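You operate a simulated robot arm through the tools that you are given. There is no shell and no other tool. Be economical: measure what you need, move in short steps, check, and stop when the job is done.

Carry out the task below with a simulated robot arm. There is one attempt and no reset: what you move stays moved.

TASK
Put the blue battery from the table top on the teal key dish and the green battery on top of the orange there.
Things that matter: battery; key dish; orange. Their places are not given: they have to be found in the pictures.

It is judged by the outcome, as a careful person would: the job done as asked, and still so three seconds after it is handed in. It fails if anything else is knocked over, pushed out of place, dropped, spilled or broken.

THE ROBOT
A 6-joint arm with a two-finger parallel gripper, fixed in place. Base frame: the origin is at the foot of the arm, x ahead of it, y to its left, z up; the work surface is at about z = 0. Lengths are in mm, angles in rad, forces in N, time in s.
With the tool pointing down near the work surface it reaches from about 160 to 420 mm from the base axis. Its first joint turns from -1.152 to 1.152 rad. Payload 1.57 kg.
Tool frame: the origin (TCP) lies between the finger pads and is the grasp point; the fingertips stand 30 mm ahead of it; z points along the fingers, y is the line along which they close. The gripper opens to 80 mm. The fingers are 17 mm wide and 12 mm thick; the gripper's body (40 by 82 mm) begins 80 mm behind the TCP.
Orientation is told as [roll, pitch, yaw] about the base's x, y, z axes, in that order, counted from this pose: with the fingers straight down and closing along the base's y, the tool's x points along the base's -x, its y along +y and its z along -z.

THE INTERFACE
- The arm moves only by the tool arm_command. Its argument "commands" is a list of rows, each a list of 7 numbers: the shift along the tool's x, y, z in mm, then the turn, a rotation vector about the tool's x, y, z in rad, then the opening, from 0 (shut) to 1 (fully open). In form: [[tx, ty, tz, rx, ry, rz, jaw], ...]. A call has 1 to 8 rows; each row is the pose to reach, as a shift and turn from the pose commanded when the call began, along the tool's axes at that moment. A row lasts 0.2 s, in which the tool goes at most 50 mm and 0.15 rad; a call with a longer step from one row to the next is refused whole, and so is a gripper value outside its range. A pose out of reach is approached as far as the arm can. The call stops where the force on the tool passes 40 N (or 10 N more than at its start, if that is more) or the arm is blocked; 0.2 s more then pass. The fingers move at their own pace (about 153 mm/s each) and stop on an object; they squeeze with about 34 N. The grip force told is the motor's: it shows also when the fingers shut on nothing. Time passes only in rows, and 0.2 s behind the last, so rows that repeat a pose let the fingers close. It gives the time, the measured TCP pose, the force on the tool (base axes), the opening and the grip force at its end, in the units of the frame above (readings bear some noise), and new pictures: "show" is both (left out), scene, wrist or none.
- Cameras (640 x 400 px; columns grow to the right, rows downward): "scene" is fixed at [42.1, -326.8, 415.1]; the picture's right is [0.87, -0.50, 0.00], its down [-0.32, -0.56, -0.76] and it looks along [0.38, 0.66, -0.65] (base axes); focal length 287 px, centre (320, 200). "wrist" rides on the gripper at [-32, 0, -78] in the tool frame; the picture's right is [0.00, -1.00, 0.00], its down [0.97, 0.00, -0.24] and it looks along [0.24, 0.00, 0.97] (tool axes); focal length 218 px, centre (320, 200).
- measure_at(camera, pixels): for up to 12 pixels [column, row] of the newest picture of that camera ("zoom" is the newest enlarged one), the place [x, y, z] in the base frame of the surface seen there, good to about 2 mm. No time passes.
- zoom(camera, box): a new picture of the part [left, top, right, bottom] of that camera's present view, enlarged. No time passes.
- hand_in(): hands the job in; it is judged then, once.

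Work in short steps. Measure before you move; look again where a grasp or a placing could have gone wrong, and mend it. You have 60 turns and 120 pictures in all, the two below and enlarged ones among them. Open the gripper and draw the arm clear of the work before you hand the job in, unless the task says otherwise; then end with one line.

The tools are called after "Emit:" by a JSON object that holds its "api" and its "payload". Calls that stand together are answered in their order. arm_command: Moves the arm, as the interface text tells. Its arguments: {"type":"object","properties":{"commands":{"type":"array","items":{"type":"array","items":{"type":"number"}}},"show":{"type":"string","enum":["both","scene","wrist","none"]}},"required":["commands"]} The other tools are called the same way: measure_at (camera, pixels) gives the place of the surface under pixels of a picture; zoom (camera, box) takes an enlarged picture of a part of a camera's view; hand_in () hands the job in.

At the start:

```text
time: 0.0
tool_pos: [278.2, -38.9, 192.8]
orientation: [0.002, 0.0, 0.0]
contact_force: [-0.1, -0.8, 0.0]
opening: 80.0
grasp_force: 0.1
```

scene: 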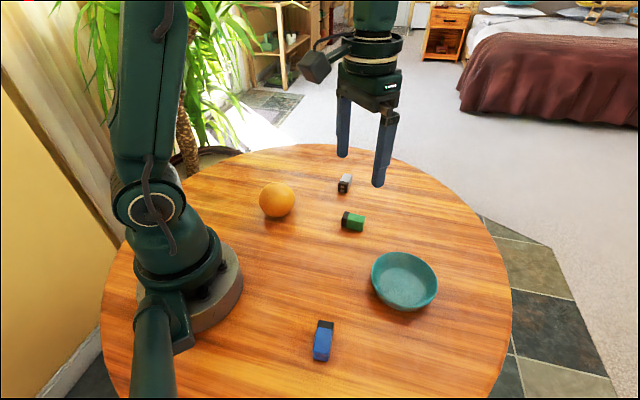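
wrist: 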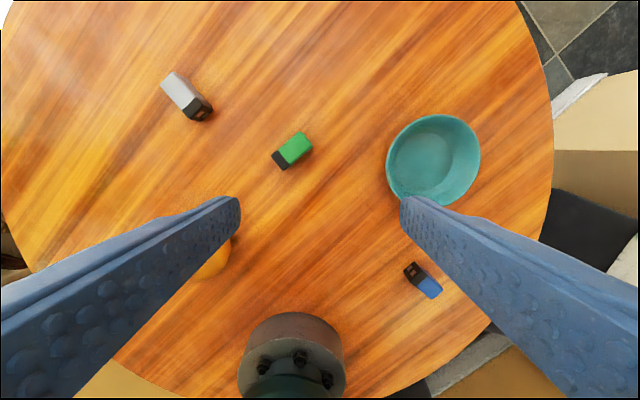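

I'll look closer at the objects and measure them.

Emit:
{"api": "zoom", "payload": {"camera": "scene", "box": [240, 160, 400, 260]}}

Emit:
{"api": "measure_at", "payload": {"camera": "scene", "pixels": [[277, 186], [277, 200], [277, 214], [262, 200], [292, 200], [346, 215], [357, 221], [355, 229], [325, 325], [322, 340], [404, 285], [404, 252]]}}

Emit:
{"api": "zoom", "payload": {"camera": "scene", "box": [280, 240, 440, 370]}}

Emit:
{"api": "measure_at", "payload": {"camera": "wrist", "pixels": [[275, 155], [285, 168], [299, 134], [311, 148], [404, 268], [414, 263], [442, 290], [430, 298], [432, 160], [434, 117], [480, 150], [388, 165]]}}

```text
4.00 times, centred on (320, 210) of scene
```

zoom: 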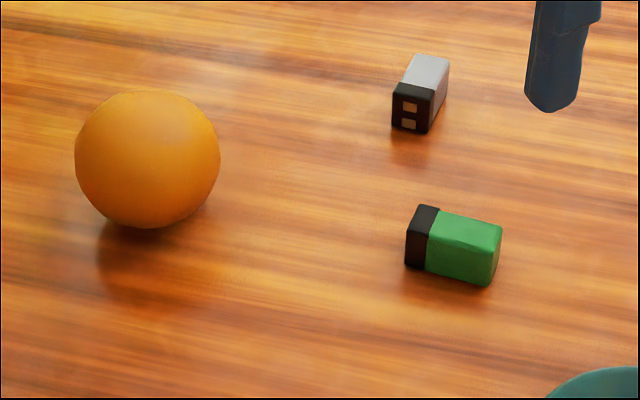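

```text
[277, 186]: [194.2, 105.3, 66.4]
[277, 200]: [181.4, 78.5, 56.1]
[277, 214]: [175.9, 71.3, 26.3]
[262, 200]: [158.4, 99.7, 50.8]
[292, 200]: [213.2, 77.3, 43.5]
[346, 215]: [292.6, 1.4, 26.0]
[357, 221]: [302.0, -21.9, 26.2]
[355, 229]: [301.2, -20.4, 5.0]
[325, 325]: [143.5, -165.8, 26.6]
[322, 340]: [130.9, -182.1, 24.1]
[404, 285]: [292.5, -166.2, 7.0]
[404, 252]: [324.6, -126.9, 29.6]
```

```text
3.08 times, centred on (360, 305) of scene
```

zoom: 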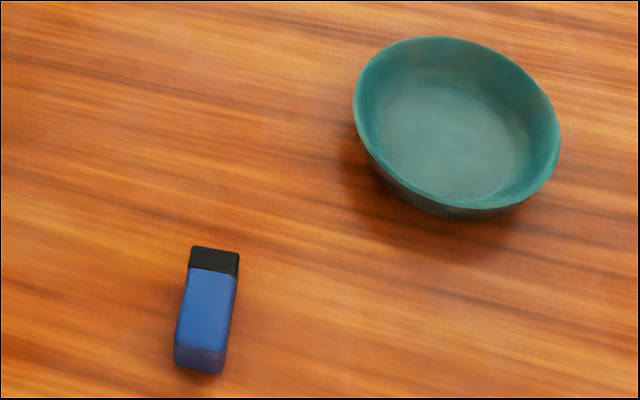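

```text
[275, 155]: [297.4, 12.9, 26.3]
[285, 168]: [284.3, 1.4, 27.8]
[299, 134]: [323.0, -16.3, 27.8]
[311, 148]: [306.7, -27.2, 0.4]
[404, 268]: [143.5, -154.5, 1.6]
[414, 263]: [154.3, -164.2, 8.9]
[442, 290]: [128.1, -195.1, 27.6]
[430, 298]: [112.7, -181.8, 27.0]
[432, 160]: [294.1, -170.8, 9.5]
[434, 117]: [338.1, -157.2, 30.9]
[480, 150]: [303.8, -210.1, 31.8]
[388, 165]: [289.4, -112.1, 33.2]
```

Blue battery is near (134,-174), long axis ~45°; green near (303,-8); orange near (190,100), top ~70; dish centre ~(295,-165). I go above the blue one with yaw +45°.

Emit:
{"api": "arm_command", "payload": {"commands": [[24, -22, 10, 0, 0, -0.131, 1], [48, -45, 20, 0, 0, -0.262, 1], [72, -68, 30, 0, 0, -0.393, 1], [96, -90, 40, 0, 0, -0.524, 1], [120, -112, 50, 0, 0, -0.655, 1], [144, -135, 60, 0, 0, -0.785, 1], [144, -135, 60, 0, 0, -0.785, 1]]}}

```text
time: 1.6
tool_pos: [132.9, -175.3, 133.9]
orientation: [-0.001, -0.002, 0.784]
contact_force: [-0.1, 0.4, 0.2]
opening: 80.2
grasp_force: 0.1
```

scene: 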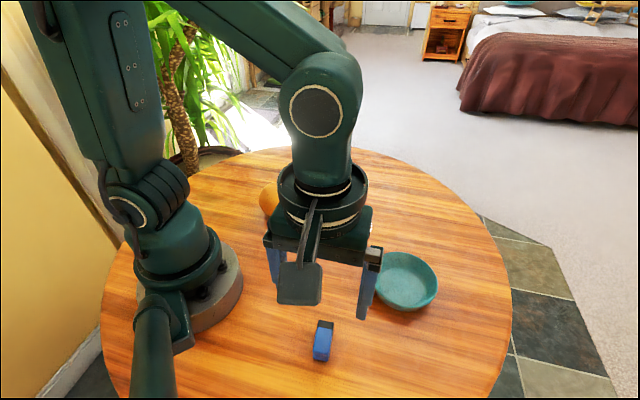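
wrist: 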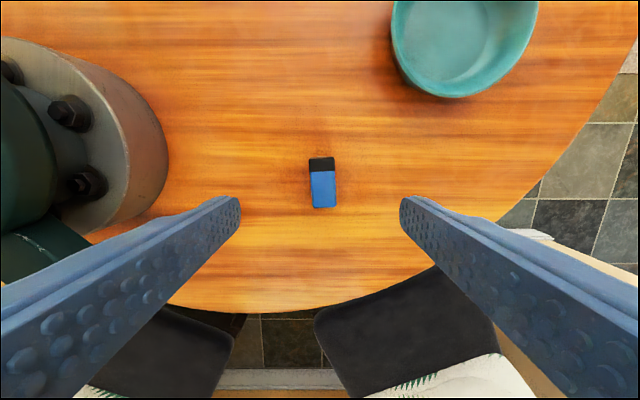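

The battery shows at (322,183), nearly aligned. Zoom and measure precisely.

Emit:
{"api": "zoom", "payload": {"camera": "wrist", "box": [280, 140, 376, 220]}}

Emit:
{"api": "measure_at", "payload": {"camera": "wrist", "pixels": [[311, 175], [333, 173], [315, 204], [333, 203], [311, 162], [333, 160], [323, 185]]}}

```text
5.00 times, centred on (328, 180) of wrist
```

zoom: 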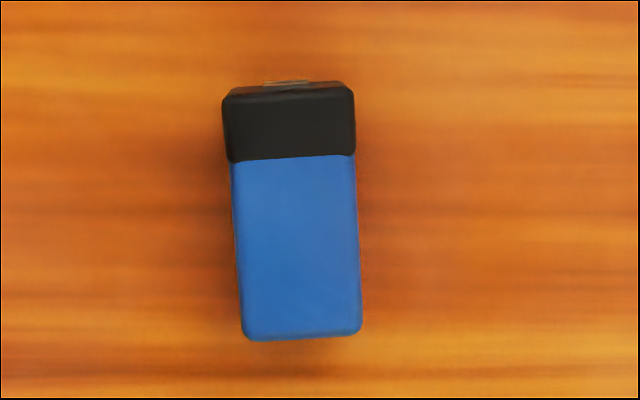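

```text
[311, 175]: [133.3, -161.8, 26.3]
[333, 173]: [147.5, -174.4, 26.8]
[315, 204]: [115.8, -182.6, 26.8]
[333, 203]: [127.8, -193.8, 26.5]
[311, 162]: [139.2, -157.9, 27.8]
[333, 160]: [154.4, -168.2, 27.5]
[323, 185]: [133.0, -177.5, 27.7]
```

Aligned but for ~0.05 rad. Descend to TCP z≈36 (fingertips ~6 mm) and grip.

Emit:
{"api": "arm_command", "payload": {"commands": [[-1, -1, 30, 0, 0, -0.05, 1], [-1, -1, 60, 0, 0, -0.05, 1], [-1, -1, 85, 0, 0, -0.05, 0.7], [-1, -1, 97, 0, 0, -0.05, 0.5], [-1, -1, 97, 0, 0, -0.05, 0.5], [-1, -1, 97, 0, 0, -0.05, 0], [-1, -1, 97, 0, 0, -0.05, 0]]}}

Emit:
{"api": "arm_command", "payload": {"commands": [[0, 0, -30, 0, 0, 0, 0], [0, 0, -60, 0, 0, 0, 0], [0, 0, -75, 0, 0, 0, 0]]}}

```text
time: 3.2
tool_pos: [134.1, -173.8, 37.0]
orientation: [0.0, 0.0, 0.836]
contact_force: [0.7, -0.4, -0.2]
opening: 20.6
grasp_force: 33.8
```

scene: 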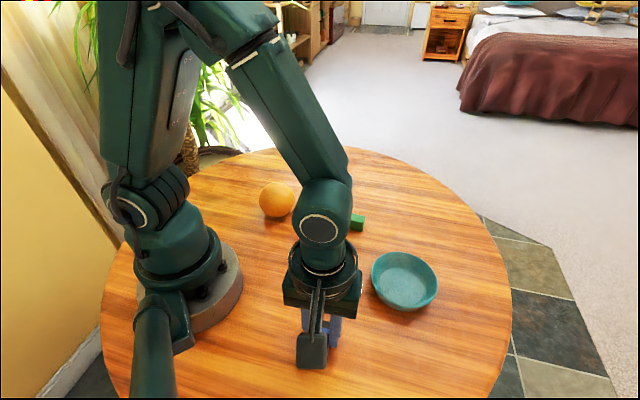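
wrist: 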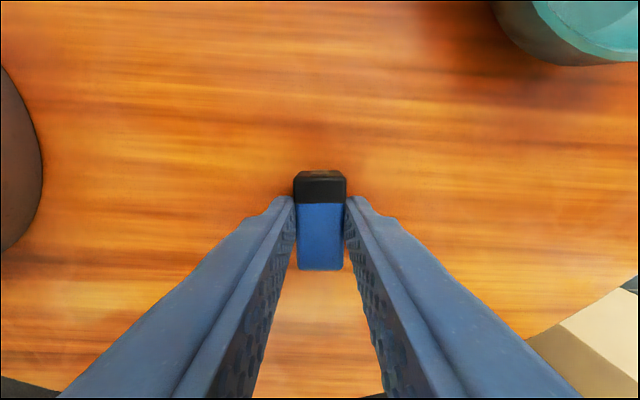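

```text
time: 4.0
tool_pos: [134.4, -174.2, 110.3]
orientation: [0.0, 0.001, 0.835]
contact_force: [0.4, -0.2, -0.3]
opening: 20.8
grasp_force: 33.9
```

scene: 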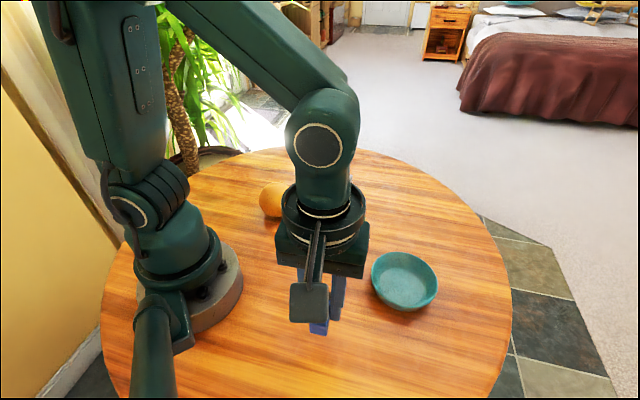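
wrist: 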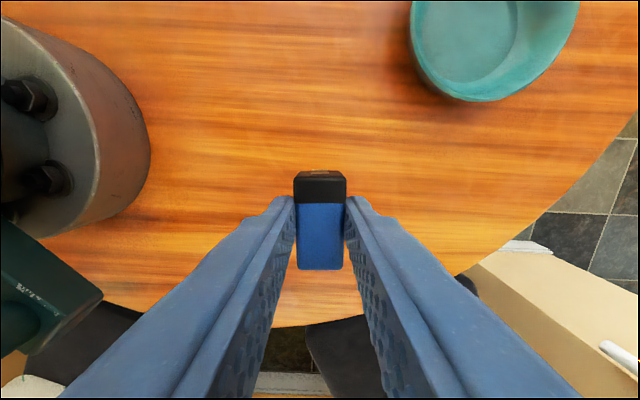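

Gripped and lifted. Measure the dish rim and floor.

Emit:
{"api": "measure_at", "payload": {"camera": "scene", "pixels": [[374, 270], [437, 284], [404, 253], [428, 264], [383, 256], [404, 275], [395, 280], [412, 288], [404, 290], [415, 275]]}}

```text
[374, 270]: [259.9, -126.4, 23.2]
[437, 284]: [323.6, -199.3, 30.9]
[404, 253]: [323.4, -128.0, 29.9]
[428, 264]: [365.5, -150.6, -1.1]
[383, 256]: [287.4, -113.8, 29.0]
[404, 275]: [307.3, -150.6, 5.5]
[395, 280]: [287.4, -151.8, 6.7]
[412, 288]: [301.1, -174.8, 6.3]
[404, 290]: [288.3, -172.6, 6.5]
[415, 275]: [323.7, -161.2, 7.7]
```

Dish centre (289,-163.5), radius ~50, floor z≈6.5. Carry over it, then look.

Emit:
{"api": "arm_command", "payload": {"commands": [[-28, -27, 0, 0, 0, 0, 0], [-56, -54, 0, 0, 0, 0, 0], [-84, -81, 0, 0, 0, 0, 0], [-112, -107, 0, 0, 0, 0, 0], [-112, -107, 0, 0, 0, 0, 0], [-112, -107, 40, 0, 0, 0, 0]]}}

```text
time: 5.4
tool_pos: [289.6, -162.9, 70.9]
orientation: [0.0, 0.001, 0.834]
contact_force: [0.4, 0.1, 0.1]
opening: 21.1
grasp_force: 33.9
```

scene: 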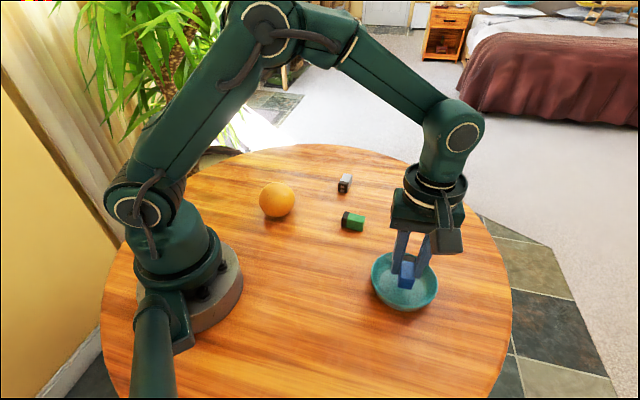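
wrist: 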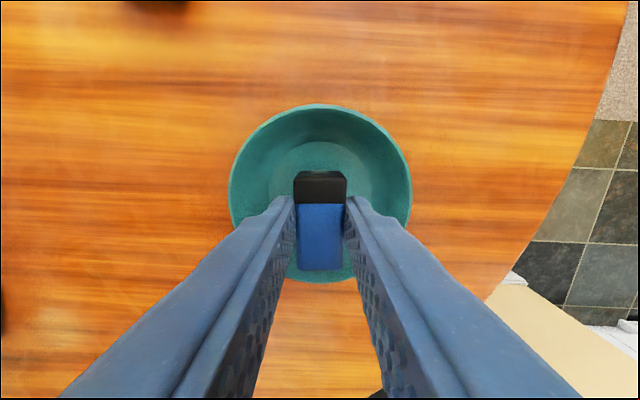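

Well centred. Lower to just above the floor, release with partial opening, rise.

Emit:
{"api": "arm_command", "payload": {"commands": [[0, 0, 14, 0, 0, 0, 0], [0, 0, 22, 0, 0, 0, 0], [0, 0, 26.5, 0, 0, 0, 0], [0, 0, 26.5, 0, 0, 0, 0]], "show": "none"}}

Emit:
{"api": "arm_command", "payload": {"commands": [[0, 0, 0, 0, 0, 0, 0.48], [0, 0, 0, 0, 0, 0, 0.48], [0, 0, -20, 0, 0, 0, 0.48], [0, 0, -60, 0, 0, 0, 0.48], [0, 0, -90, 0, 0, 0, 1]]}}

```text
time: 6.4
tool_pos: [288.9, -161.5, 45.1]
orientation: [0.0, 0.0, 0.833]
contact_force: [-0.7, -0.5, -0.6]
opening: 20.7
grasp_force: 34.6
```

```text
time: 7.6
tool_pos: [289.7, -164.2, 134.6]
orientation: [0.002, -0.002, 0.834]
contact_force: [-0.9, 0.4, 0.7]
opening: 80.0
grasp_force: 0.0
```

scene: 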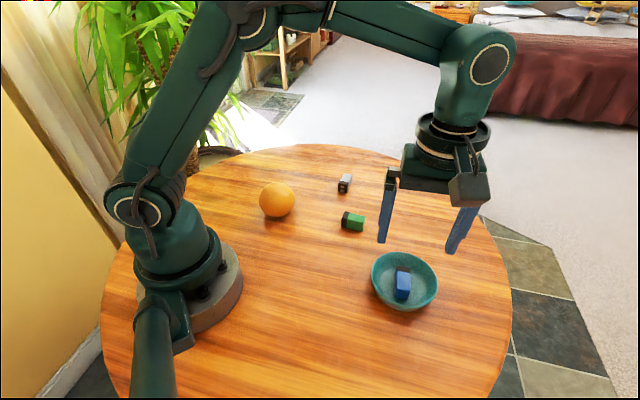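
wrist: 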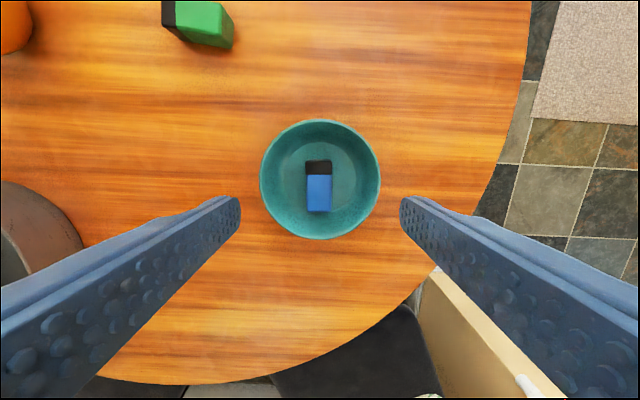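

Blue sits centred in the dish. Now move above the green battery, turning to yaw ≈ -0.88.

Emit:
{"api": "arm_command", "payload": {"commands": [[-18, 13.5, 0, 0, 0, 0.142, 1], [-36, 27, 0, 0, 0, 0.284, 1], [-54, 41, 0, 0, 0, 0.426, 1], [-72, 54, 0, 0, 0, 0.568, 1], [-90, 68, 0, 0, 0, 0.71, 1], [-108, 82, 0, 0, 0, 0.852, 1], [-126, 95, 0, 0, 0, 0.994, 1], [-126, 95, 0, 0, 0, 1.136, 1]], "show": "none"}}

Emit:
{"api": "arm_command", "payload": {"commands": [[0, 0, 0, 0, 0, 0.144, 1], [0, 0, 0, 0, 0, 0.288, 1], [0, 0, 0, 0, 0, 0.432, 1], [0, 0, 0, 0, 0, 0.576, 1], [0, 0, 0, 0, 0, 0.576, 1]]}}

```text
time: 9.4
tool_pos: [303.6, -4.0, 135.8]
orientation: [0.0, -0.001, -0.303]
contact_force: [0.3, 0.1, 0.9]
opening: 80.2
grasp_force: 0.0
```

```text
time: 10.6
tool_pos: [304.9, -4.7, 133.9]
orientation: [0.001, -0.001, -0.88]
contact_force: [0.7, 0.8, -0.1]
opening: 80.2
grasp_force: 0.0
```

scene: 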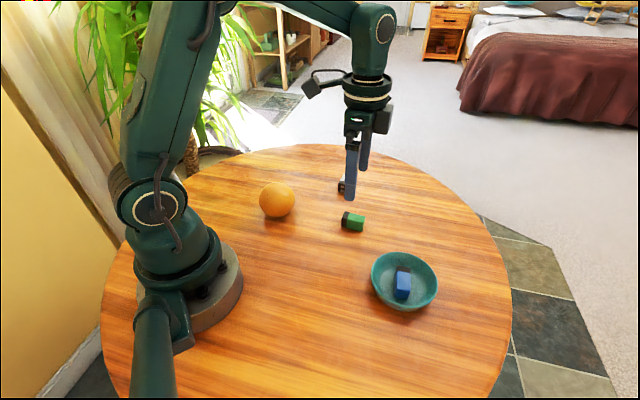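
wrist: 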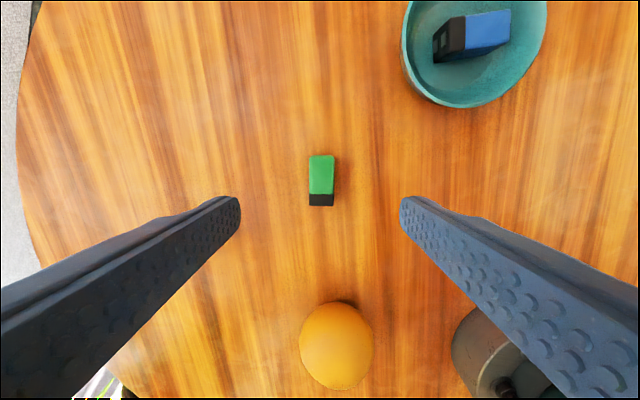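

Green at (321,181), aligned; orange visible at (337,345). Zoom both.

Emit:
{"api": "zoom", "payload": {"camera": "wrist", "box": [272, 140, 368, 220]}}

Emit:
{"api": "measure_at", "payload": {"camera": "wrist", "pixels": [[312, 158], [332, 158], [312, 203], [332, 203], [321, 180], [337, 312], [337, 330], [337, 345], [337, 365], [315, 345], [360, 345], [337, 380]]}}

Emit:
{"api": "measure_at", "payload": {"camera": "scene", "pixels": [[277, 184], [277, 190], [277, 195], [277, 205], [277, 212], [264, 200], [270, 200], [284, 200], [290, 200], [268, 190], [286, 190], [286, 210]]}}

Emit:
{"api": "zoom", "payload": {"camera": "wrist", "box": [272, 290, 400, 400]}}

```text
5.00 times, centred on (320, 180) of wrist
```

zoom: 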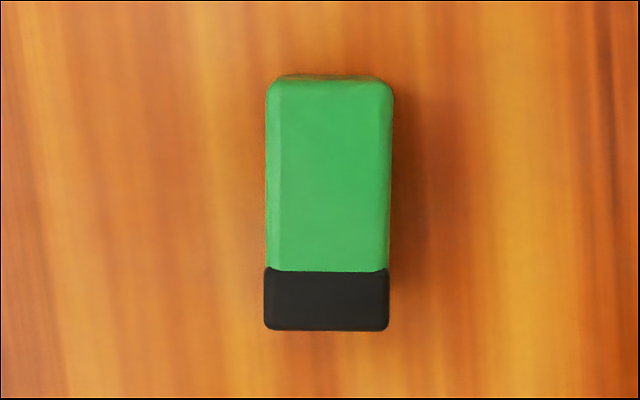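

```text
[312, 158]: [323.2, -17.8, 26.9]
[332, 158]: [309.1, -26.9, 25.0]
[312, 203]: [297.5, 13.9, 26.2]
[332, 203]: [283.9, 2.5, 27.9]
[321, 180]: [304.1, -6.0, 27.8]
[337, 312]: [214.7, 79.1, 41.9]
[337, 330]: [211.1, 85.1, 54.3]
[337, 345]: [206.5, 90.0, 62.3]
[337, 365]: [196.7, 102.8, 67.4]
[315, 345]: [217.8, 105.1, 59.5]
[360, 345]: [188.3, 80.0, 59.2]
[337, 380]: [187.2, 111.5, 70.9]
```

```text
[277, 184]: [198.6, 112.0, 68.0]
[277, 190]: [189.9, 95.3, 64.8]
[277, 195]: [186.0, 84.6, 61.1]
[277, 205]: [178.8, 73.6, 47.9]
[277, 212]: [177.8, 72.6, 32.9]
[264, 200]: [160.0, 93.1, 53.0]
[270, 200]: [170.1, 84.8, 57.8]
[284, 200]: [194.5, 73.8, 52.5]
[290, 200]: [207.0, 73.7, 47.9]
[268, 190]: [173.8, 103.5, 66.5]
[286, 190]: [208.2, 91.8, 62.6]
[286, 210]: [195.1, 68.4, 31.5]
```

```text
3.64 times, centred on (336, 345) of wrist
```

zoom: 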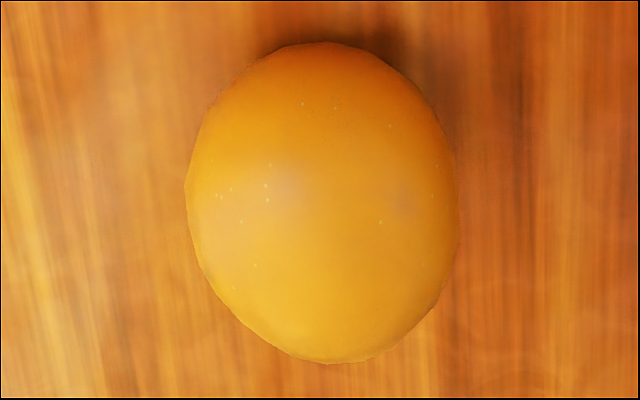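

Before grasping, I look at the orange from straight above at the same yaw to find its centre precisely.

Emit:
{"api": "arm_command", "payload": {"commands": [[30, -4, -20, 0, 0, 0, 1], [62, -8, -36, 0, 0, 0, 1], [94, -12, -36, 0, 0, 0, 1], [126, -16, -36, 0, 0, 0, 1], [157, -20, -36, 0, 0, 0, 1], [157, -20, -36, 0, 0, 0, 1]]}}

Emit:
{"api": "zoom", "payload": {"camera": "wrist", "box": [256, 140, 384, 220]}}

```text
time: 12.0
tool_pos: [187.7, 102.4, 169.3]
orientation: [0.0, 0.0, -0.879]
contact_force: [0.7, 1.1, -0.3]
opening: 80.0
grasp_force: 0.0
```

scene: 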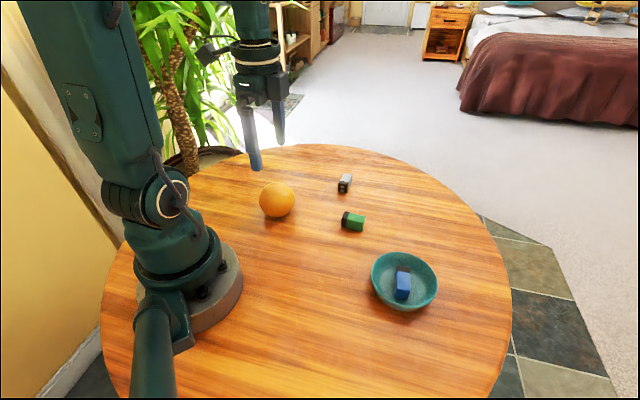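
wrist: 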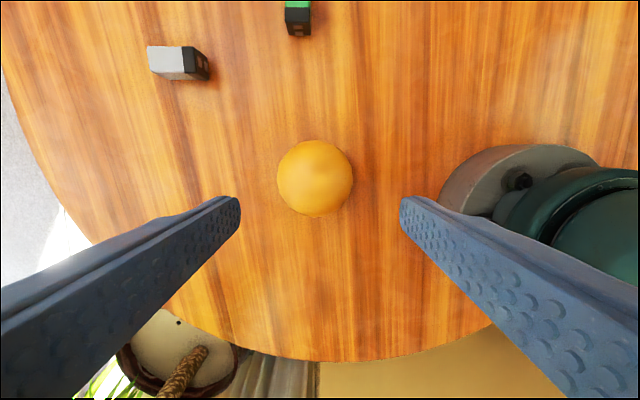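

```text
5.00 times, centred on (320, 180) of wrist
```

zoom: 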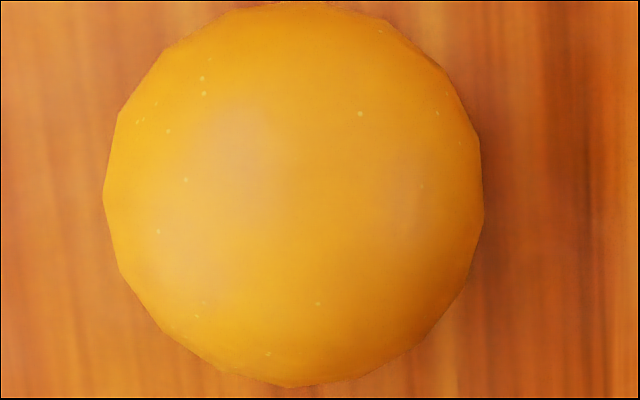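

Silhouette centre is at about (314.5,179), so the orange is ~5 mm off in tool y. Correct, lower, and check again.

Emit:
{"api": "arm_command", "payload": {"commands": [[0, 5.3, 20, 0, 0, 0, 1], [0, 5.3, 40, 0, 0, 0, 1], [0, 5.3, 40, 0, 0, 0, 1]], "show": "wrist"}}

Emit:
{"api": "zoom", "payload": {"camera": "wrist", "box": [240, 140, 400, 240]}}

Emit:
{"api": "measure_at", "payload": {"camera": "wrist", "pixels": [[320, 180], [320, 185], [320, 190], [320, 195], [320, 200], [310, 190], [330, 190], [300, 190], [340, 190], [320, 160], [320, 220]]}}

```text
time: 12.8
tool_pos: [190.7, 106.3, 129.3]
orientation: [0.0, 0.0, -0.879]
contact_force: [0.7, -0.3, -0.5]
opening: 80.1
grasp_force: 0.0
```

wrist: 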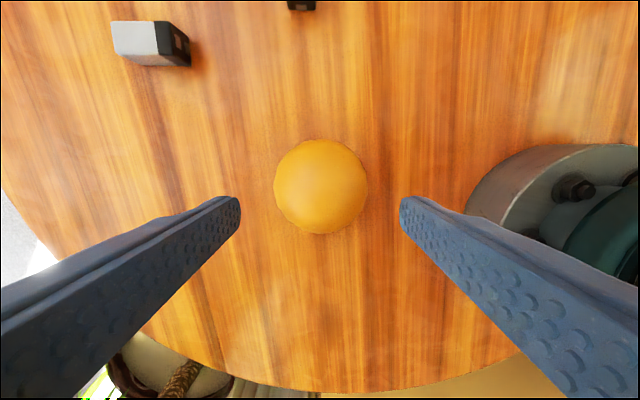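

```text
4.00 times, centred on (320, 190) of wrist
```

zoom: 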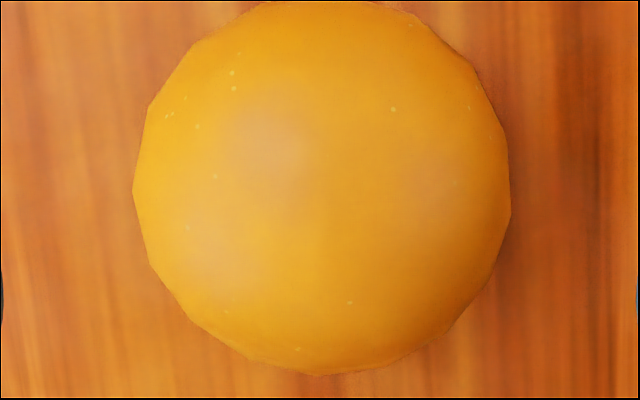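

```text
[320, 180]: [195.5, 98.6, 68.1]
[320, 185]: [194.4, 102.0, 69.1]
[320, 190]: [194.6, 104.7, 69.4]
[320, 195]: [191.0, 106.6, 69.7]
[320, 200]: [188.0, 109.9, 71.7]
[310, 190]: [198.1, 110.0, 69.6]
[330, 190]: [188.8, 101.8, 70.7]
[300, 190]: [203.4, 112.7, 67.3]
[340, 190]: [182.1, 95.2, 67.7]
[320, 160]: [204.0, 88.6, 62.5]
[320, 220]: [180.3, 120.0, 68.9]
```

Orange is centred to within ~0.5 mm under the TCP now. Return to the green battery, descend, and grip.

Emit:
{"api": "arm_command", "payload": {"commands": [[-20, 3, -30, 0, 0, 0, 1], [-60, 6, -30, 0, 0, 0, 1], [-100, 9, -10, 0, 0, 0, 1], [-140, 12, -4, 0, 0, 0, 1], [-159.3, 13.2, -4, 0, 0, 0, 1], [-159.3, 13.2, -4, 0, 0, 0, 1]], "show": "wrist"}}

Emit:
{"api": "zoom", "payload": {"camera": "wrist", "box": [272, 140, 368, 220]}}

```text
time: 14.2
tool_pos: [304.4, -8.7, 135.1]
orientation: [-0.001, 0.0, -0.875]
contact_force: [-1.3, 0.4, -0.1]
opening: 80.1
grasp_force: 0.1
```

wrist: 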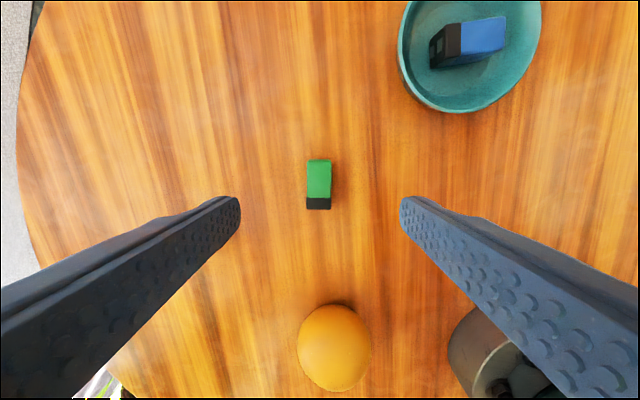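

```text
5.00 times, centred on (320, 180) of wrist
```

zoom: 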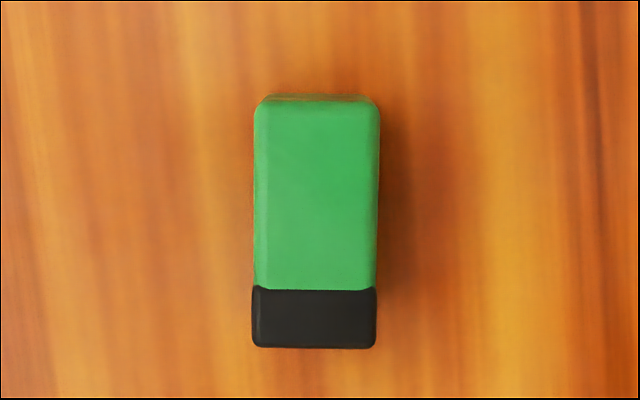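

Battery centred under the TCP. Descend and grip, then lift slightly.

Emit:
{"api": "arm_command", "payload": {"commands": [[0, 0.3, 30, 0, 0, 0, 1], [0, 0.3, 60, 0, 0, 0, 1], [0, 0.3, 85, 0, 0, 0, 0.7], [0, 0.3, 98, 0, 0, 0, 0.5], [0, 0.3, 98, 0, 0, 0, 0.5], [0, 0.3, 98, 0, 0, 0, 0], [0, 0.3, 98, 0, 0, 0, 0]], "show": "none"}}

Emit:
{"api": "arm_command", "payload": {"commands": [[0, 0, -30, 0, 0, 0, 0], [0, 0, -70, 0, 0, 0, 0], [0, 0, -98, 0, 0, 0, 0], [0, 0, -98, 0, 0, 0, 0]]}}

Emit:
{"api": "zoom", "payload": {"camera": "wrist", "box": [272, 160, 368, 280]}}

Emit:
{"api": "measure_at", "payload": {"camera": "wrist", "pixels": [[320, 180], [320, 190], [320, 200], [320, 220], [320, 240], [320, 255], [320, 262]]}}

```text
time: 15.8
tool_pos: [305.0, -9.0, 37.0]
orientation: [-0.001, -0.001, -0.877]
contact_force: [0.1, 0.6, 0.3]
opening: 20.8
grasp_force: 34.1
```

```text
time: 16.8
tool_pos: [304.5, -8.2, 133.9]
orientation: [0.001, 0.002, -0.877]
contact_force: [0.1, -0.3, -0.3]
opening: 20.8
grasp_force: 34.8
```

scene: 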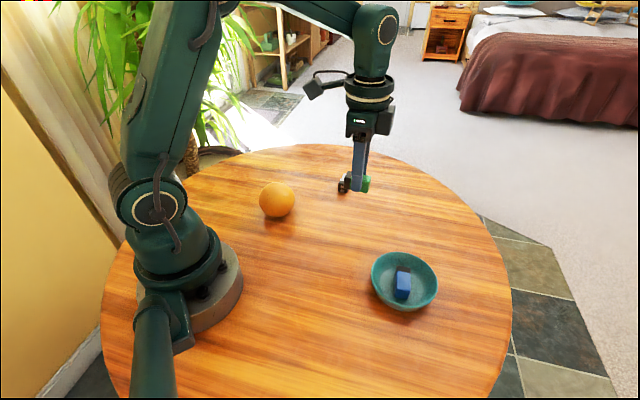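
wrist: 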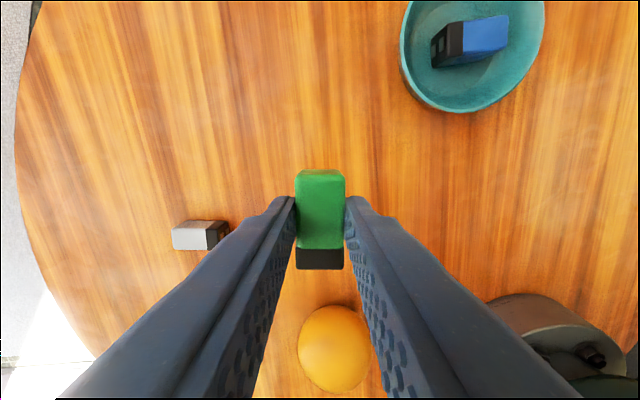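

```text
3.33 times, centred on (320, 220) of wrist
```

zoom: 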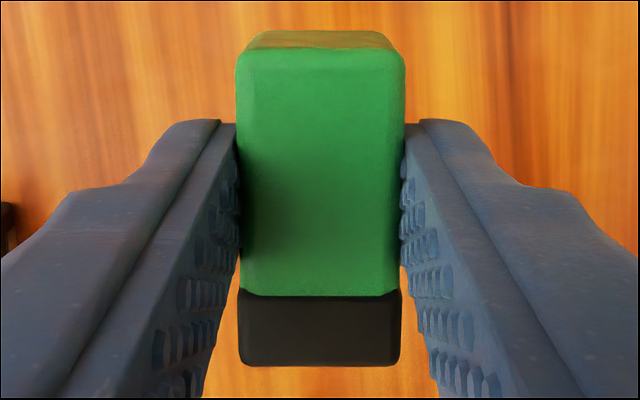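

```text
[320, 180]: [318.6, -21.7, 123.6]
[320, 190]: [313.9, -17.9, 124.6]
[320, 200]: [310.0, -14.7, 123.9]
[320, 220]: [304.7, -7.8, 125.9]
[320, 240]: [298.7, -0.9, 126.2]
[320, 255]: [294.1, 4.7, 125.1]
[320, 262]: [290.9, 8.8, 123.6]
```

Held straight, about 0.5 mm forward of TCP. Carry to above the orange (battery bottom ~97, orange top ~71).

Emit:
{"api": "arm_command", "payload": {"commands": [[32, -3, -20, 0, 0, 0, 0], [64, -6, -20, 0, 0, 0, 0], [96, -9, -20, 0, 0, 0, 0], [128, -12, -20, 0, 0, 0, 0], [158.4, -13.9, -20, 0, 0, 0, 0], [158.4, -13.9, -5, 0, 0, 0, 0], [158.4, -13.9, 12, 0, 0, 0, 0], [158.4, -13.9, 12, 0, 0, 0, 0]]}}

Emit:
{"api": "zoom", "payload": {"camera": "scene", "box": [220, 120, 340, 230]}}

```text
time: 18.6
tool_pos: [191.2, 105.5, 122.7]
orientation: [-0.001, -0.001, -0.878]
contact_force: [0.8, 0.4, -0.4]
opening: 21.0
grasp_force: 33.3
```

scene: 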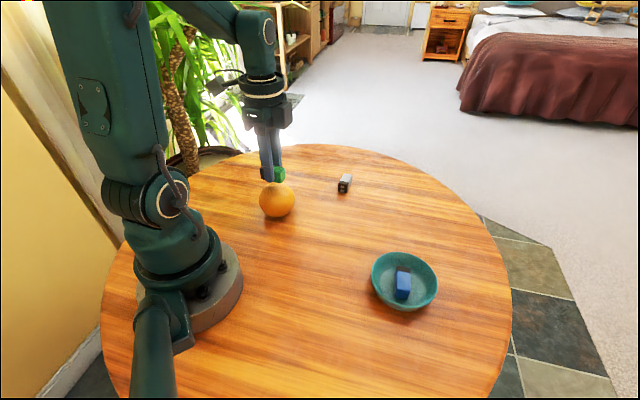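
wrist: 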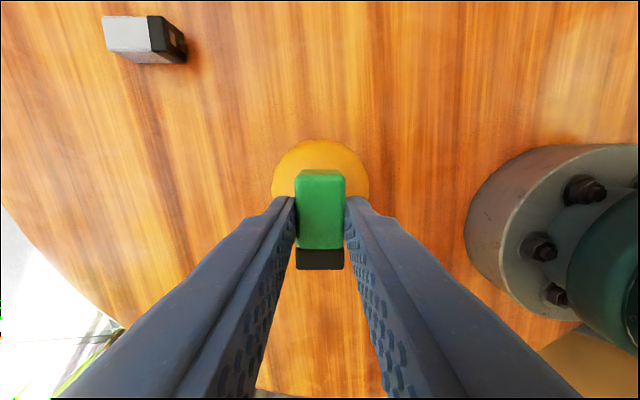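

```text
3.64 times, centred on (280, 175) of scene
```

zoom: 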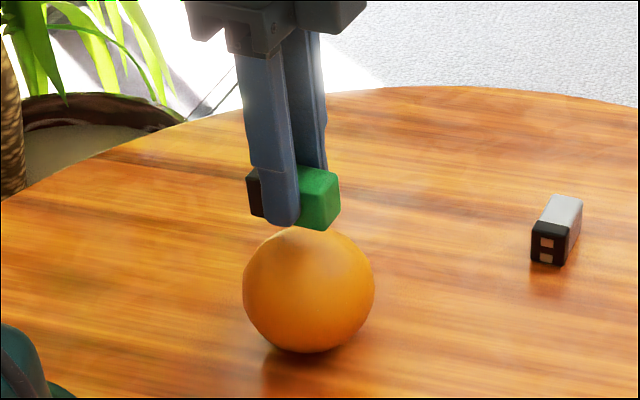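

Centred (orange spans columns 271–369). Lower slowly toward contact.

Emit:
{"api": "arm_command", "payload": {"commands": [[0, 0, 5, 0, 0, 0, 0], [0, 0, 9, 0, 0, 0, 0], [0, 0, 11, 0, 0, 0, 0], [0, 0, 11, 0, 0, 0, 0]], "show": "none"}}

Emit:
{"api": "zoom", "payload": {"camera": "scene", "box": [250, 150, 310, 230]}}

```text
time: 19.6
tool_pos: [191.7, 106.8, 112.0]
orientation: [0.002, 0.001, -0.878]
contact_force: [0.0, -0.1, 0.0]
opening: 21.2
grasp_force: 33.7
```

```text
5.00 times, centred on (280, 190) of scene
```

zoom: 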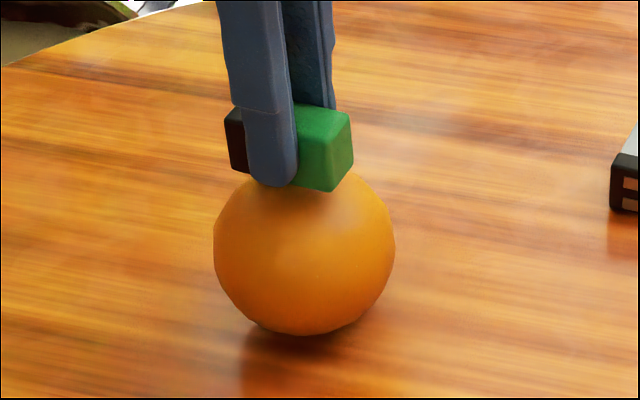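

Emit:
{"api": "arm_command", "payload": {"commands": [[0, 0, 1, 0, 0, 0, 0], [0, 0, 1, 0, 0, 0, 0]], "show": "none"}}

Emit:
{"api": "arm_command", "payload": {"commands": [[0, 0, 1, 0, 0, 0, 0], [0, 0, 1, 0, 0, 0, 0]], "show": "none"}}

Emit:
{"api": "arm_command", "payload": {"commands": [[0, 0, 0.7, 0, 0, 0, 0], [0, 0, 0.7, 0, 0, 0, 0]], "show": "none"}}

```text
time: 20.2
tool_pos: [192.5, 105.1, 110.3]
orientation: [-0.001, 0.0, -0.877]
contact_force: [0.0, 0.1, 0.1]
opening: 20.9
grasp_force: 34.5
```

```text
time: 20.8
tool_pos: [191.5, 105.1, 110.4]
orientation: [0.0, 0.0, -0.878]
contact_force: [0.0, -0.7, -0.5]
opening: 20.7
grasp_force: 33.9
```

```text
time: 21.4
tool_pos: [192.3, 104.7, 109.8]
orientation: [0.001, -0.001, -0.878]
contact_force: [-0.1, -0.1, -0.2]
opening: 20.7
grasp_force: 34.0
```

Emit:
{"api": "arm_command", "payload": {"commands": [[0, 0, 0.6, 0, 0, 0, 0], [0, 0, 0.6, 0, 0, 0, 0]], "show": "none"}}

Emit:
{"api": "arm_command", "payload": {"commands": [[0, 0, 0.5, 0, 0, 0, 0], [0, 0, 0.5, 0, 0, 0, 0]], "show": "none"}}

Emit:
{"api": "zoom", "payload": {"camera": "scene", "box": [250, 150, 310, 230]}}

```text
time: 22.0
tool_pos: [191.4, 104.1, 109.2]
orientation: [-0.001, 0.0, -0.877]
contact_force: [0.0, -0.2, -0.7]
opening: 21.2
grasp_force: 34.1
```

```text
time: 22.6
tool_pos: [192.1, 104.3, 107.9]
orientation: [0.0, 0.0, -0.878]
contact_force: [0.2, -0.9, -0.8]
opening: 20.6
grasp_force: 34.4
```

```text
5.00 times, centred on (280, 190) of scene
```

zoom: 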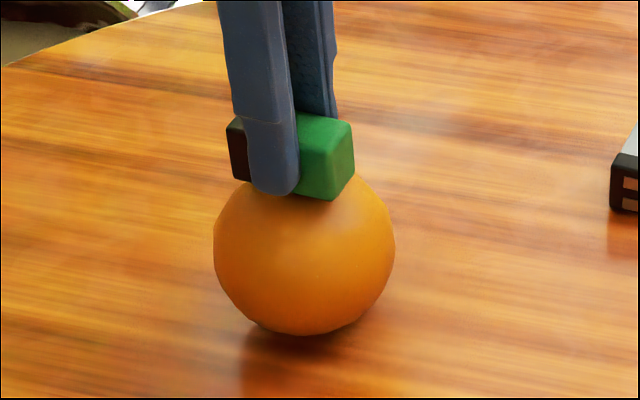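

Emit:
{"api": "arm_command", "payload": {"commands": [[0, 0, 0.5, 0, 0, 0, 0], [0, 0, 0.5, 0, 0, 0, 0]], "show": "none"}}

Emit:
{"api": "arm_command", "payload": {"commands": [[0, 0, 0.5, 0, 0, 0, 0], [0, 0, 0.5, 0, 0, 0, 0]], "show": "none"}}

```text
time: 23.2
tool_pos: [191.1, 105.8, 107.6]
orientation: [0.0, 0.001, -0.878]
contact_force: [0.6, 0.2, -0.1]
opening: 20.7
grasp_force: 34.4
```

```text
time: 23.8
tool_pos: [192.0, 104.0, 107.4]
orientation: [0.0, 0.0, -0.877]
contact_force: [0.3, 0.4, 0.1]
opening: 20.8
grasp_force: 33.6
```

Emit:
{"api": "arm_command", "payload": {"commands": [[0, 0, 0.5, 0, 0, 0, 0], [0, 0, 0.5, 0, 0, 0, 0]], "show": "none"}}

Emit:
{"api": "arm_command", "payload": {"commands": [[0, 0, 0.5, 0, 0, 0, 0], [0, 0, 0.5, 0, 0, 0, 0]], "show": "none"}}

Emit:
{"api": "zoom", "payload": {"camera": "scene", "box": [250, 150, 310, 230]}}

```text
time: 24.4
tool_pos: [192.0, 103.6, 107.2]
orientation: [0.0, 0.0, -0.879]
contact_force: [0.0, -0.1, 2.1]
opening: 20.5
grasp_force: 33.9
```

```text
time: 25.0
tool_pos: [193.0, 105.2, 107.3]
orientation: [0.001, 0.0, -0.876]
contact_force: [-3.1, -5.7, 23.7]
opening: 21.1
grasp_force: 34.2
```

```text
5.00 times, centred on (280, 190) of scene
```

zoom: 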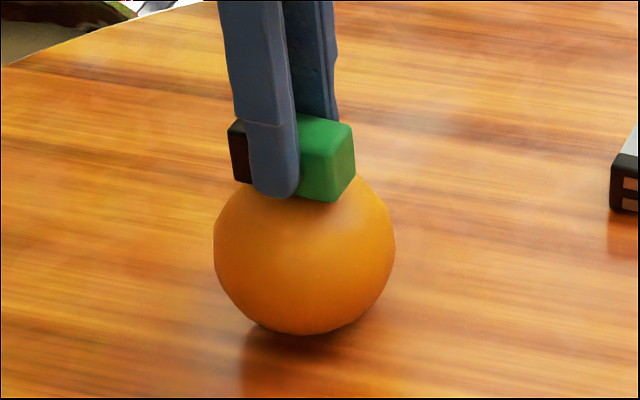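

Contact reached with 24 N; ease back 0.5 mm to relieve the load before opening.

Emit:
{"api": "arm_command", "payload": {"commands": [[0, 0, -0.5, 0, 0, 0, 0], [0, 0, -0.5, 0, 0, 0, 0]], "show": "none"}}

Emit:
{"api": "zoom", "payload": {"camera": "wrist", "box": [240, 120, 400, 280]}}

```text
time: 25.6
tool_pos: [192.6, 105.5, 107.7]
orientation: [0.004, 0.0, -0.876]
contact_force: [-1.6, -4.1, 20.7]
opening: 20.8
grasp_force: 33.8
```

```text
2.50 times, centred on (320, 200) of wrist
```

zoom: 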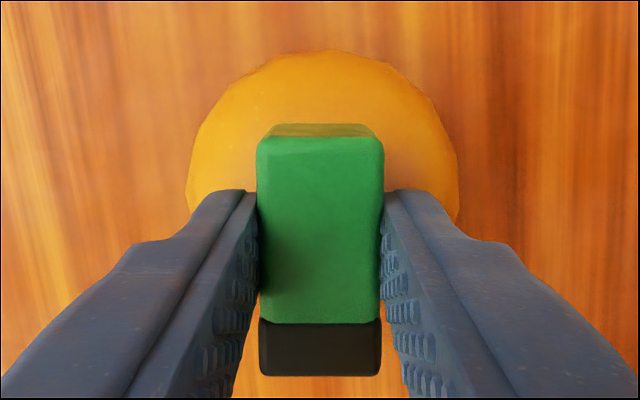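

Still loaded, and the orange (columns 187–459 in zoom, mid 323) sits ~0.7 mm right of the battery (mid 320.5). Lift off 2 mm, shift, and re-check.

Emit:
{"api": "arm_command", "payload": {"commands": [[0, 0, -1, 0, 0, 0, 0], [0, 0, -2, 0, 0, 0, 0], [0.3, -0.6, -2, 0, 0, 0, 0], [0.3, -0.6, -2, 0, 0, 0, 0]], "show": "wrist"}}

Emit:
{"api": "zoom", "payload": {"camera": "wrist", "box": [240, 120, 400, 280]}}

```text
time: 26.6
tool_pos: [191.7, 105.1, 108.3]
orientation: [-0.001, 0.0, -0.879]
contact_force: [0.1, -0.5, 0.2]
opening: 20.9
grasp_force: 34.1
```

wrist: 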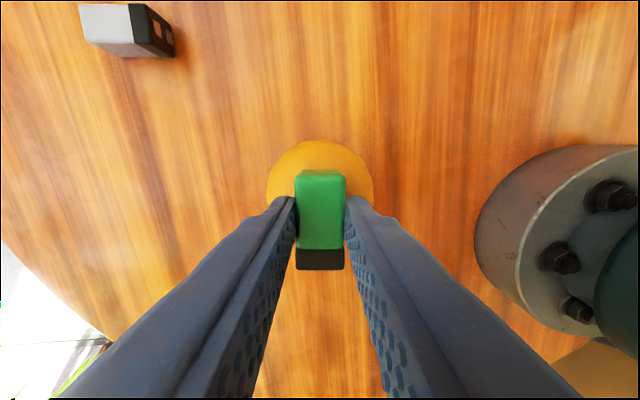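

```text
2.50 times, centred on (320, 200) of wrist
```

zoom: 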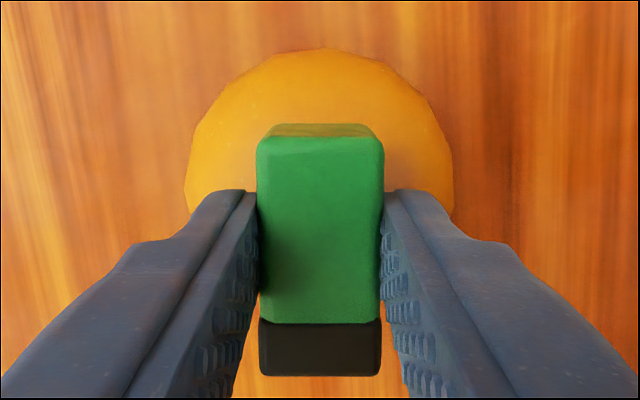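

Slight overshoot; shift back 0.5 mm, then lower 1.7 mm.

Emit:
{"api": "arm_command", "payload": {"commands": [[-0.2, 0.5, 0, 0, 0, 0, 0], [-0.2, 0.5, 0.8, 0, 0, 0, 0], [-0.2, 0.5, 1.6, 0, 0, 0, 0], [-0.2, 0.5, 1.6, 0, 0, 0, 0]], "show": "none"}}

Emit:
{"api": "zoom", "payload": {"camera": "wrist", "box": [240, 120, 400, 280]}}

```text
time: 27.6
tool_pos: [192.1, 104.7, 107.5]
orientation: [0.0, 0.0, -0.877]
contact_force: [-0.2, -0.1, -1.0]
opening: 21.0
grasp_force: 33.5
```

```text
2.50 times, centred on (320, 200) of wrist
```

zoom: 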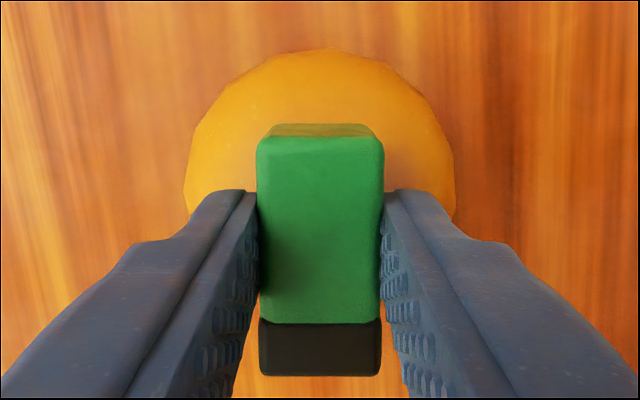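

Emit:
{"api": "arm_command", "payload": {"commands": [[0, 0.1, 0.3, 0, 0, 0, 0], [0, 0.1, 0.3, 0, 0, 0, 0]], "show": "none"}}

Emit:
{"api": "arm_command", "payload": {"commands": [[0, 0, 0.2, 0, 0, 0, 0], [0, 0, 0.2, 0, 0, 0, 0]], "show": "none"}}

```text
time: 28.2
tool_pos: [190.5, 105.8, 106.3]
orientation: [0.001, 0.0, -0.877]
contact_force: [-0.4, 0.9, -0.6]
opening: 20.6
grasp_force: 34.4
```

```text
time: 28.8
tool_pos: [192.1, 105.3, 107.0]
orientation: [0.0, 0.0, -0.877]
contact_force: [-0.2, 0.6, 0.3]
opening: 20.8
grasp_force: 34.4
```

Emit:
{"api": "arm_command", "payload": {"commands": [[0, 0, 0.2, 0, 0, 0, 0], [0, 0, 0.2, 0, 0, 0, 0]], "show": "none"}}

```text
time: 29.4
tool_pos: [191.4, 104.5, 105.9]
orientation: [0.001, -0.001, -0.877]
contact_force: [0.6, -0.7, 10.5]
opening: 20.9
grasp_force: 34.3
```

Clean vertical contact. Ease 0.15 mm and open slightly.

Emit:
{"api": "arm_command", "payload": {"commands": [[0, 0, -0.15, 0, 0, 0, 0], [0, 0, -0.15, 0, 0, 0, 0.34], [0, 0, -0.15, 0, 0, 0, 0.34], [0, 0, -0.15, 0, 0, 0, 0.34]]}}

Emit:
{"api": "zoom", "payload": {"camera": "scene", "box": [250, 150, 310, 230]}}

Emit:
{"api": "zoom", "payload": {"camera": "wrist", "box": [240, 120, 400, 280]}}

```text
time: 30.4
tool_pos: [191.5, 105.2, 106.1]
orientation: [0.001, 0.0, -0.879]
contact_force: [0.2, -0.1, -1.2]
opening: 27.4
grasp_force: 0.0
```

scene: 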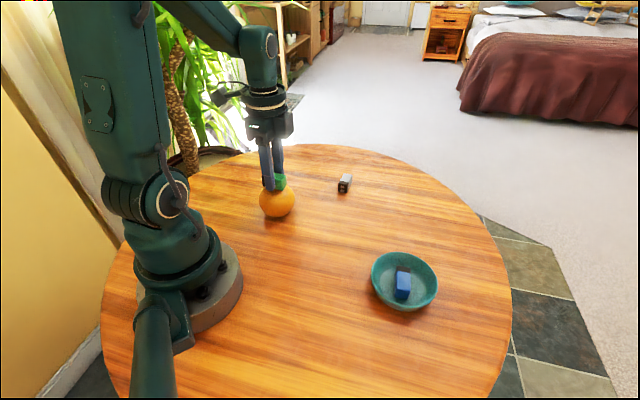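
wrist: 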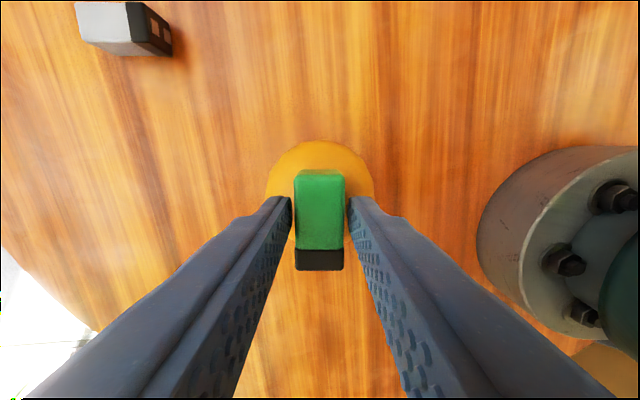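

```text
5.00 times, centred on (280, 190) of scene
```

zoom: 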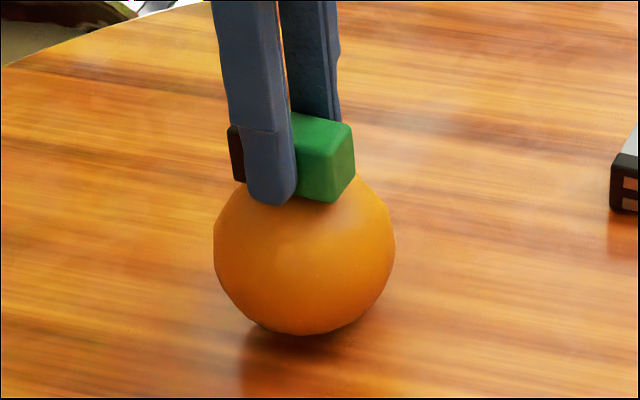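

```text
2.50 times, centred on (320, 200) of wrist
```

zoom: 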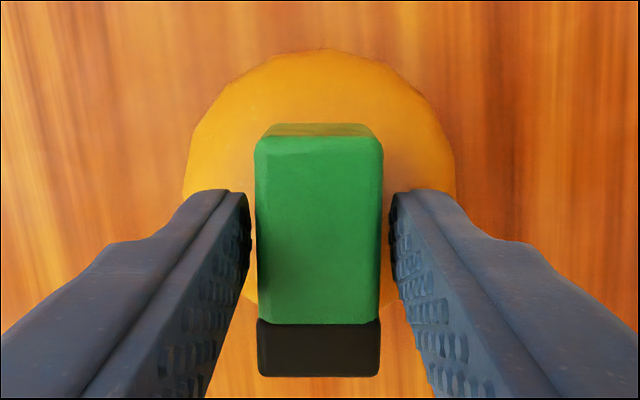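

Released and level, no contact with either finger. I wait with the fingers as a guard and check for drift.

Emit:
{"api": "arm_command", "payload": {"commands": [[0, 0, -0.15, 0, 0, 0, 0.34], [0, 0, -0.15, 0, 0, 0, 0.34], [0, 0, -0.15, 0, 0, 0, 0.34], [0, 0, -0.15, 0, 0, 0, 0.34], [0, 0, -0.15, 0, 0, 0, 0.34], [0, 0, -0.15, 0, 0, 0, 0.34], [0, 0, -0.15, 0, 0, 0, 0.34], [0, 0, -0.15, 0, 0, 0, 0.34]], "show": "none"}}

Emit:
{"api": "zoom", "payload": {"camera": "wrist", "box": [240, 120, 400, 280]}}

Emit:
{"api": "zoom", "payload": {"camera": "scene", "box": [250, 150, 310, 230]}}

```text
time: 32.2
tool_pos: [191.7, 104.7, 107.4]
orientation: [0.001, -0.001, -0.879]
contact_force: [0.3, -0.6, 0.1]
opening: 27.0
grasp_force: 0.1
```

```text
2.50 times, centred on (320, 200) of wrist
```

zoom: 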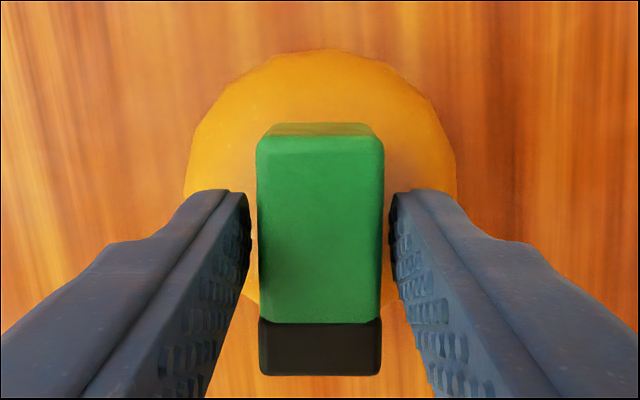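

```text
5.00 times, centred on (280, 190) of scene
```

zoom: 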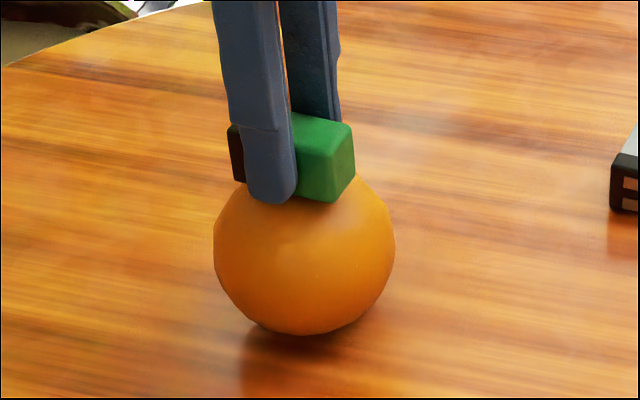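

Stable. Open further and rise straight up gently.

Emit:
{"api": "arm_command", "payload": {"commands": [[0, 0, 0, 0, 0, 0, 0.45], [0, 0, 0, 0, 0, 0, 0.6], [0, 0, -5, 0, 0, 0, 0.6], [0, 0, -15, 0, 0, 0, 0.6], [0, 0, -30, 0, 0, 0, 0.6], [0, 0, -55, 0, 0, 0, 0.6], [0, 0, -80, 0, 0, 0, 0.6]]}}

Emit:
{"api": "zoom", "payload": {"camera": "scene", "box": [250, 150, 310, 230]}}

```text
time: 33.8
tool_pos: [191.4, 105.6, 185.9]
orientation: [-0.002, -0.001, -0.879]
contact_force: [1.1, 0.6, 0.0]
opening: 47.8
grasp_force: 0.1
```

scene: 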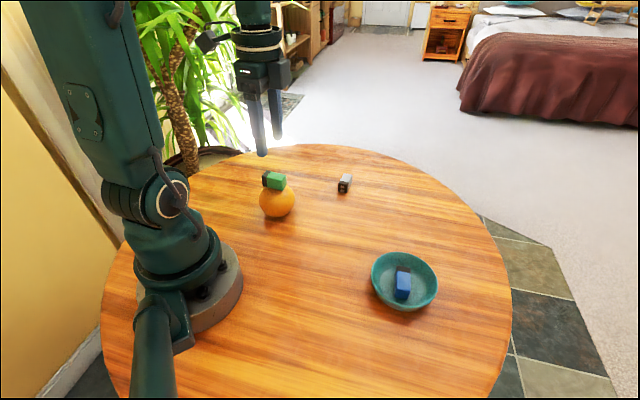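
wrist: 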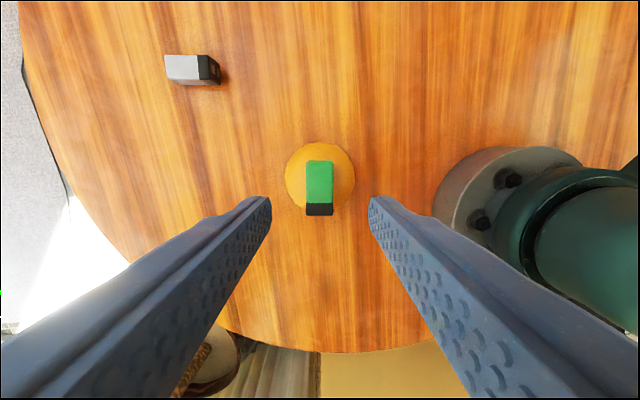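

```text
5.00 times, centred on (280, 190) of scene
```

zoom: 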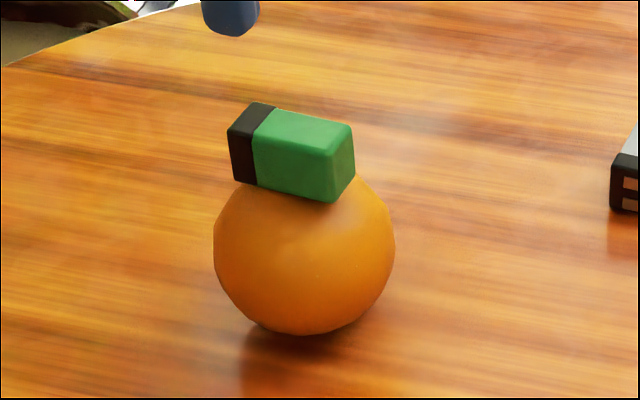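

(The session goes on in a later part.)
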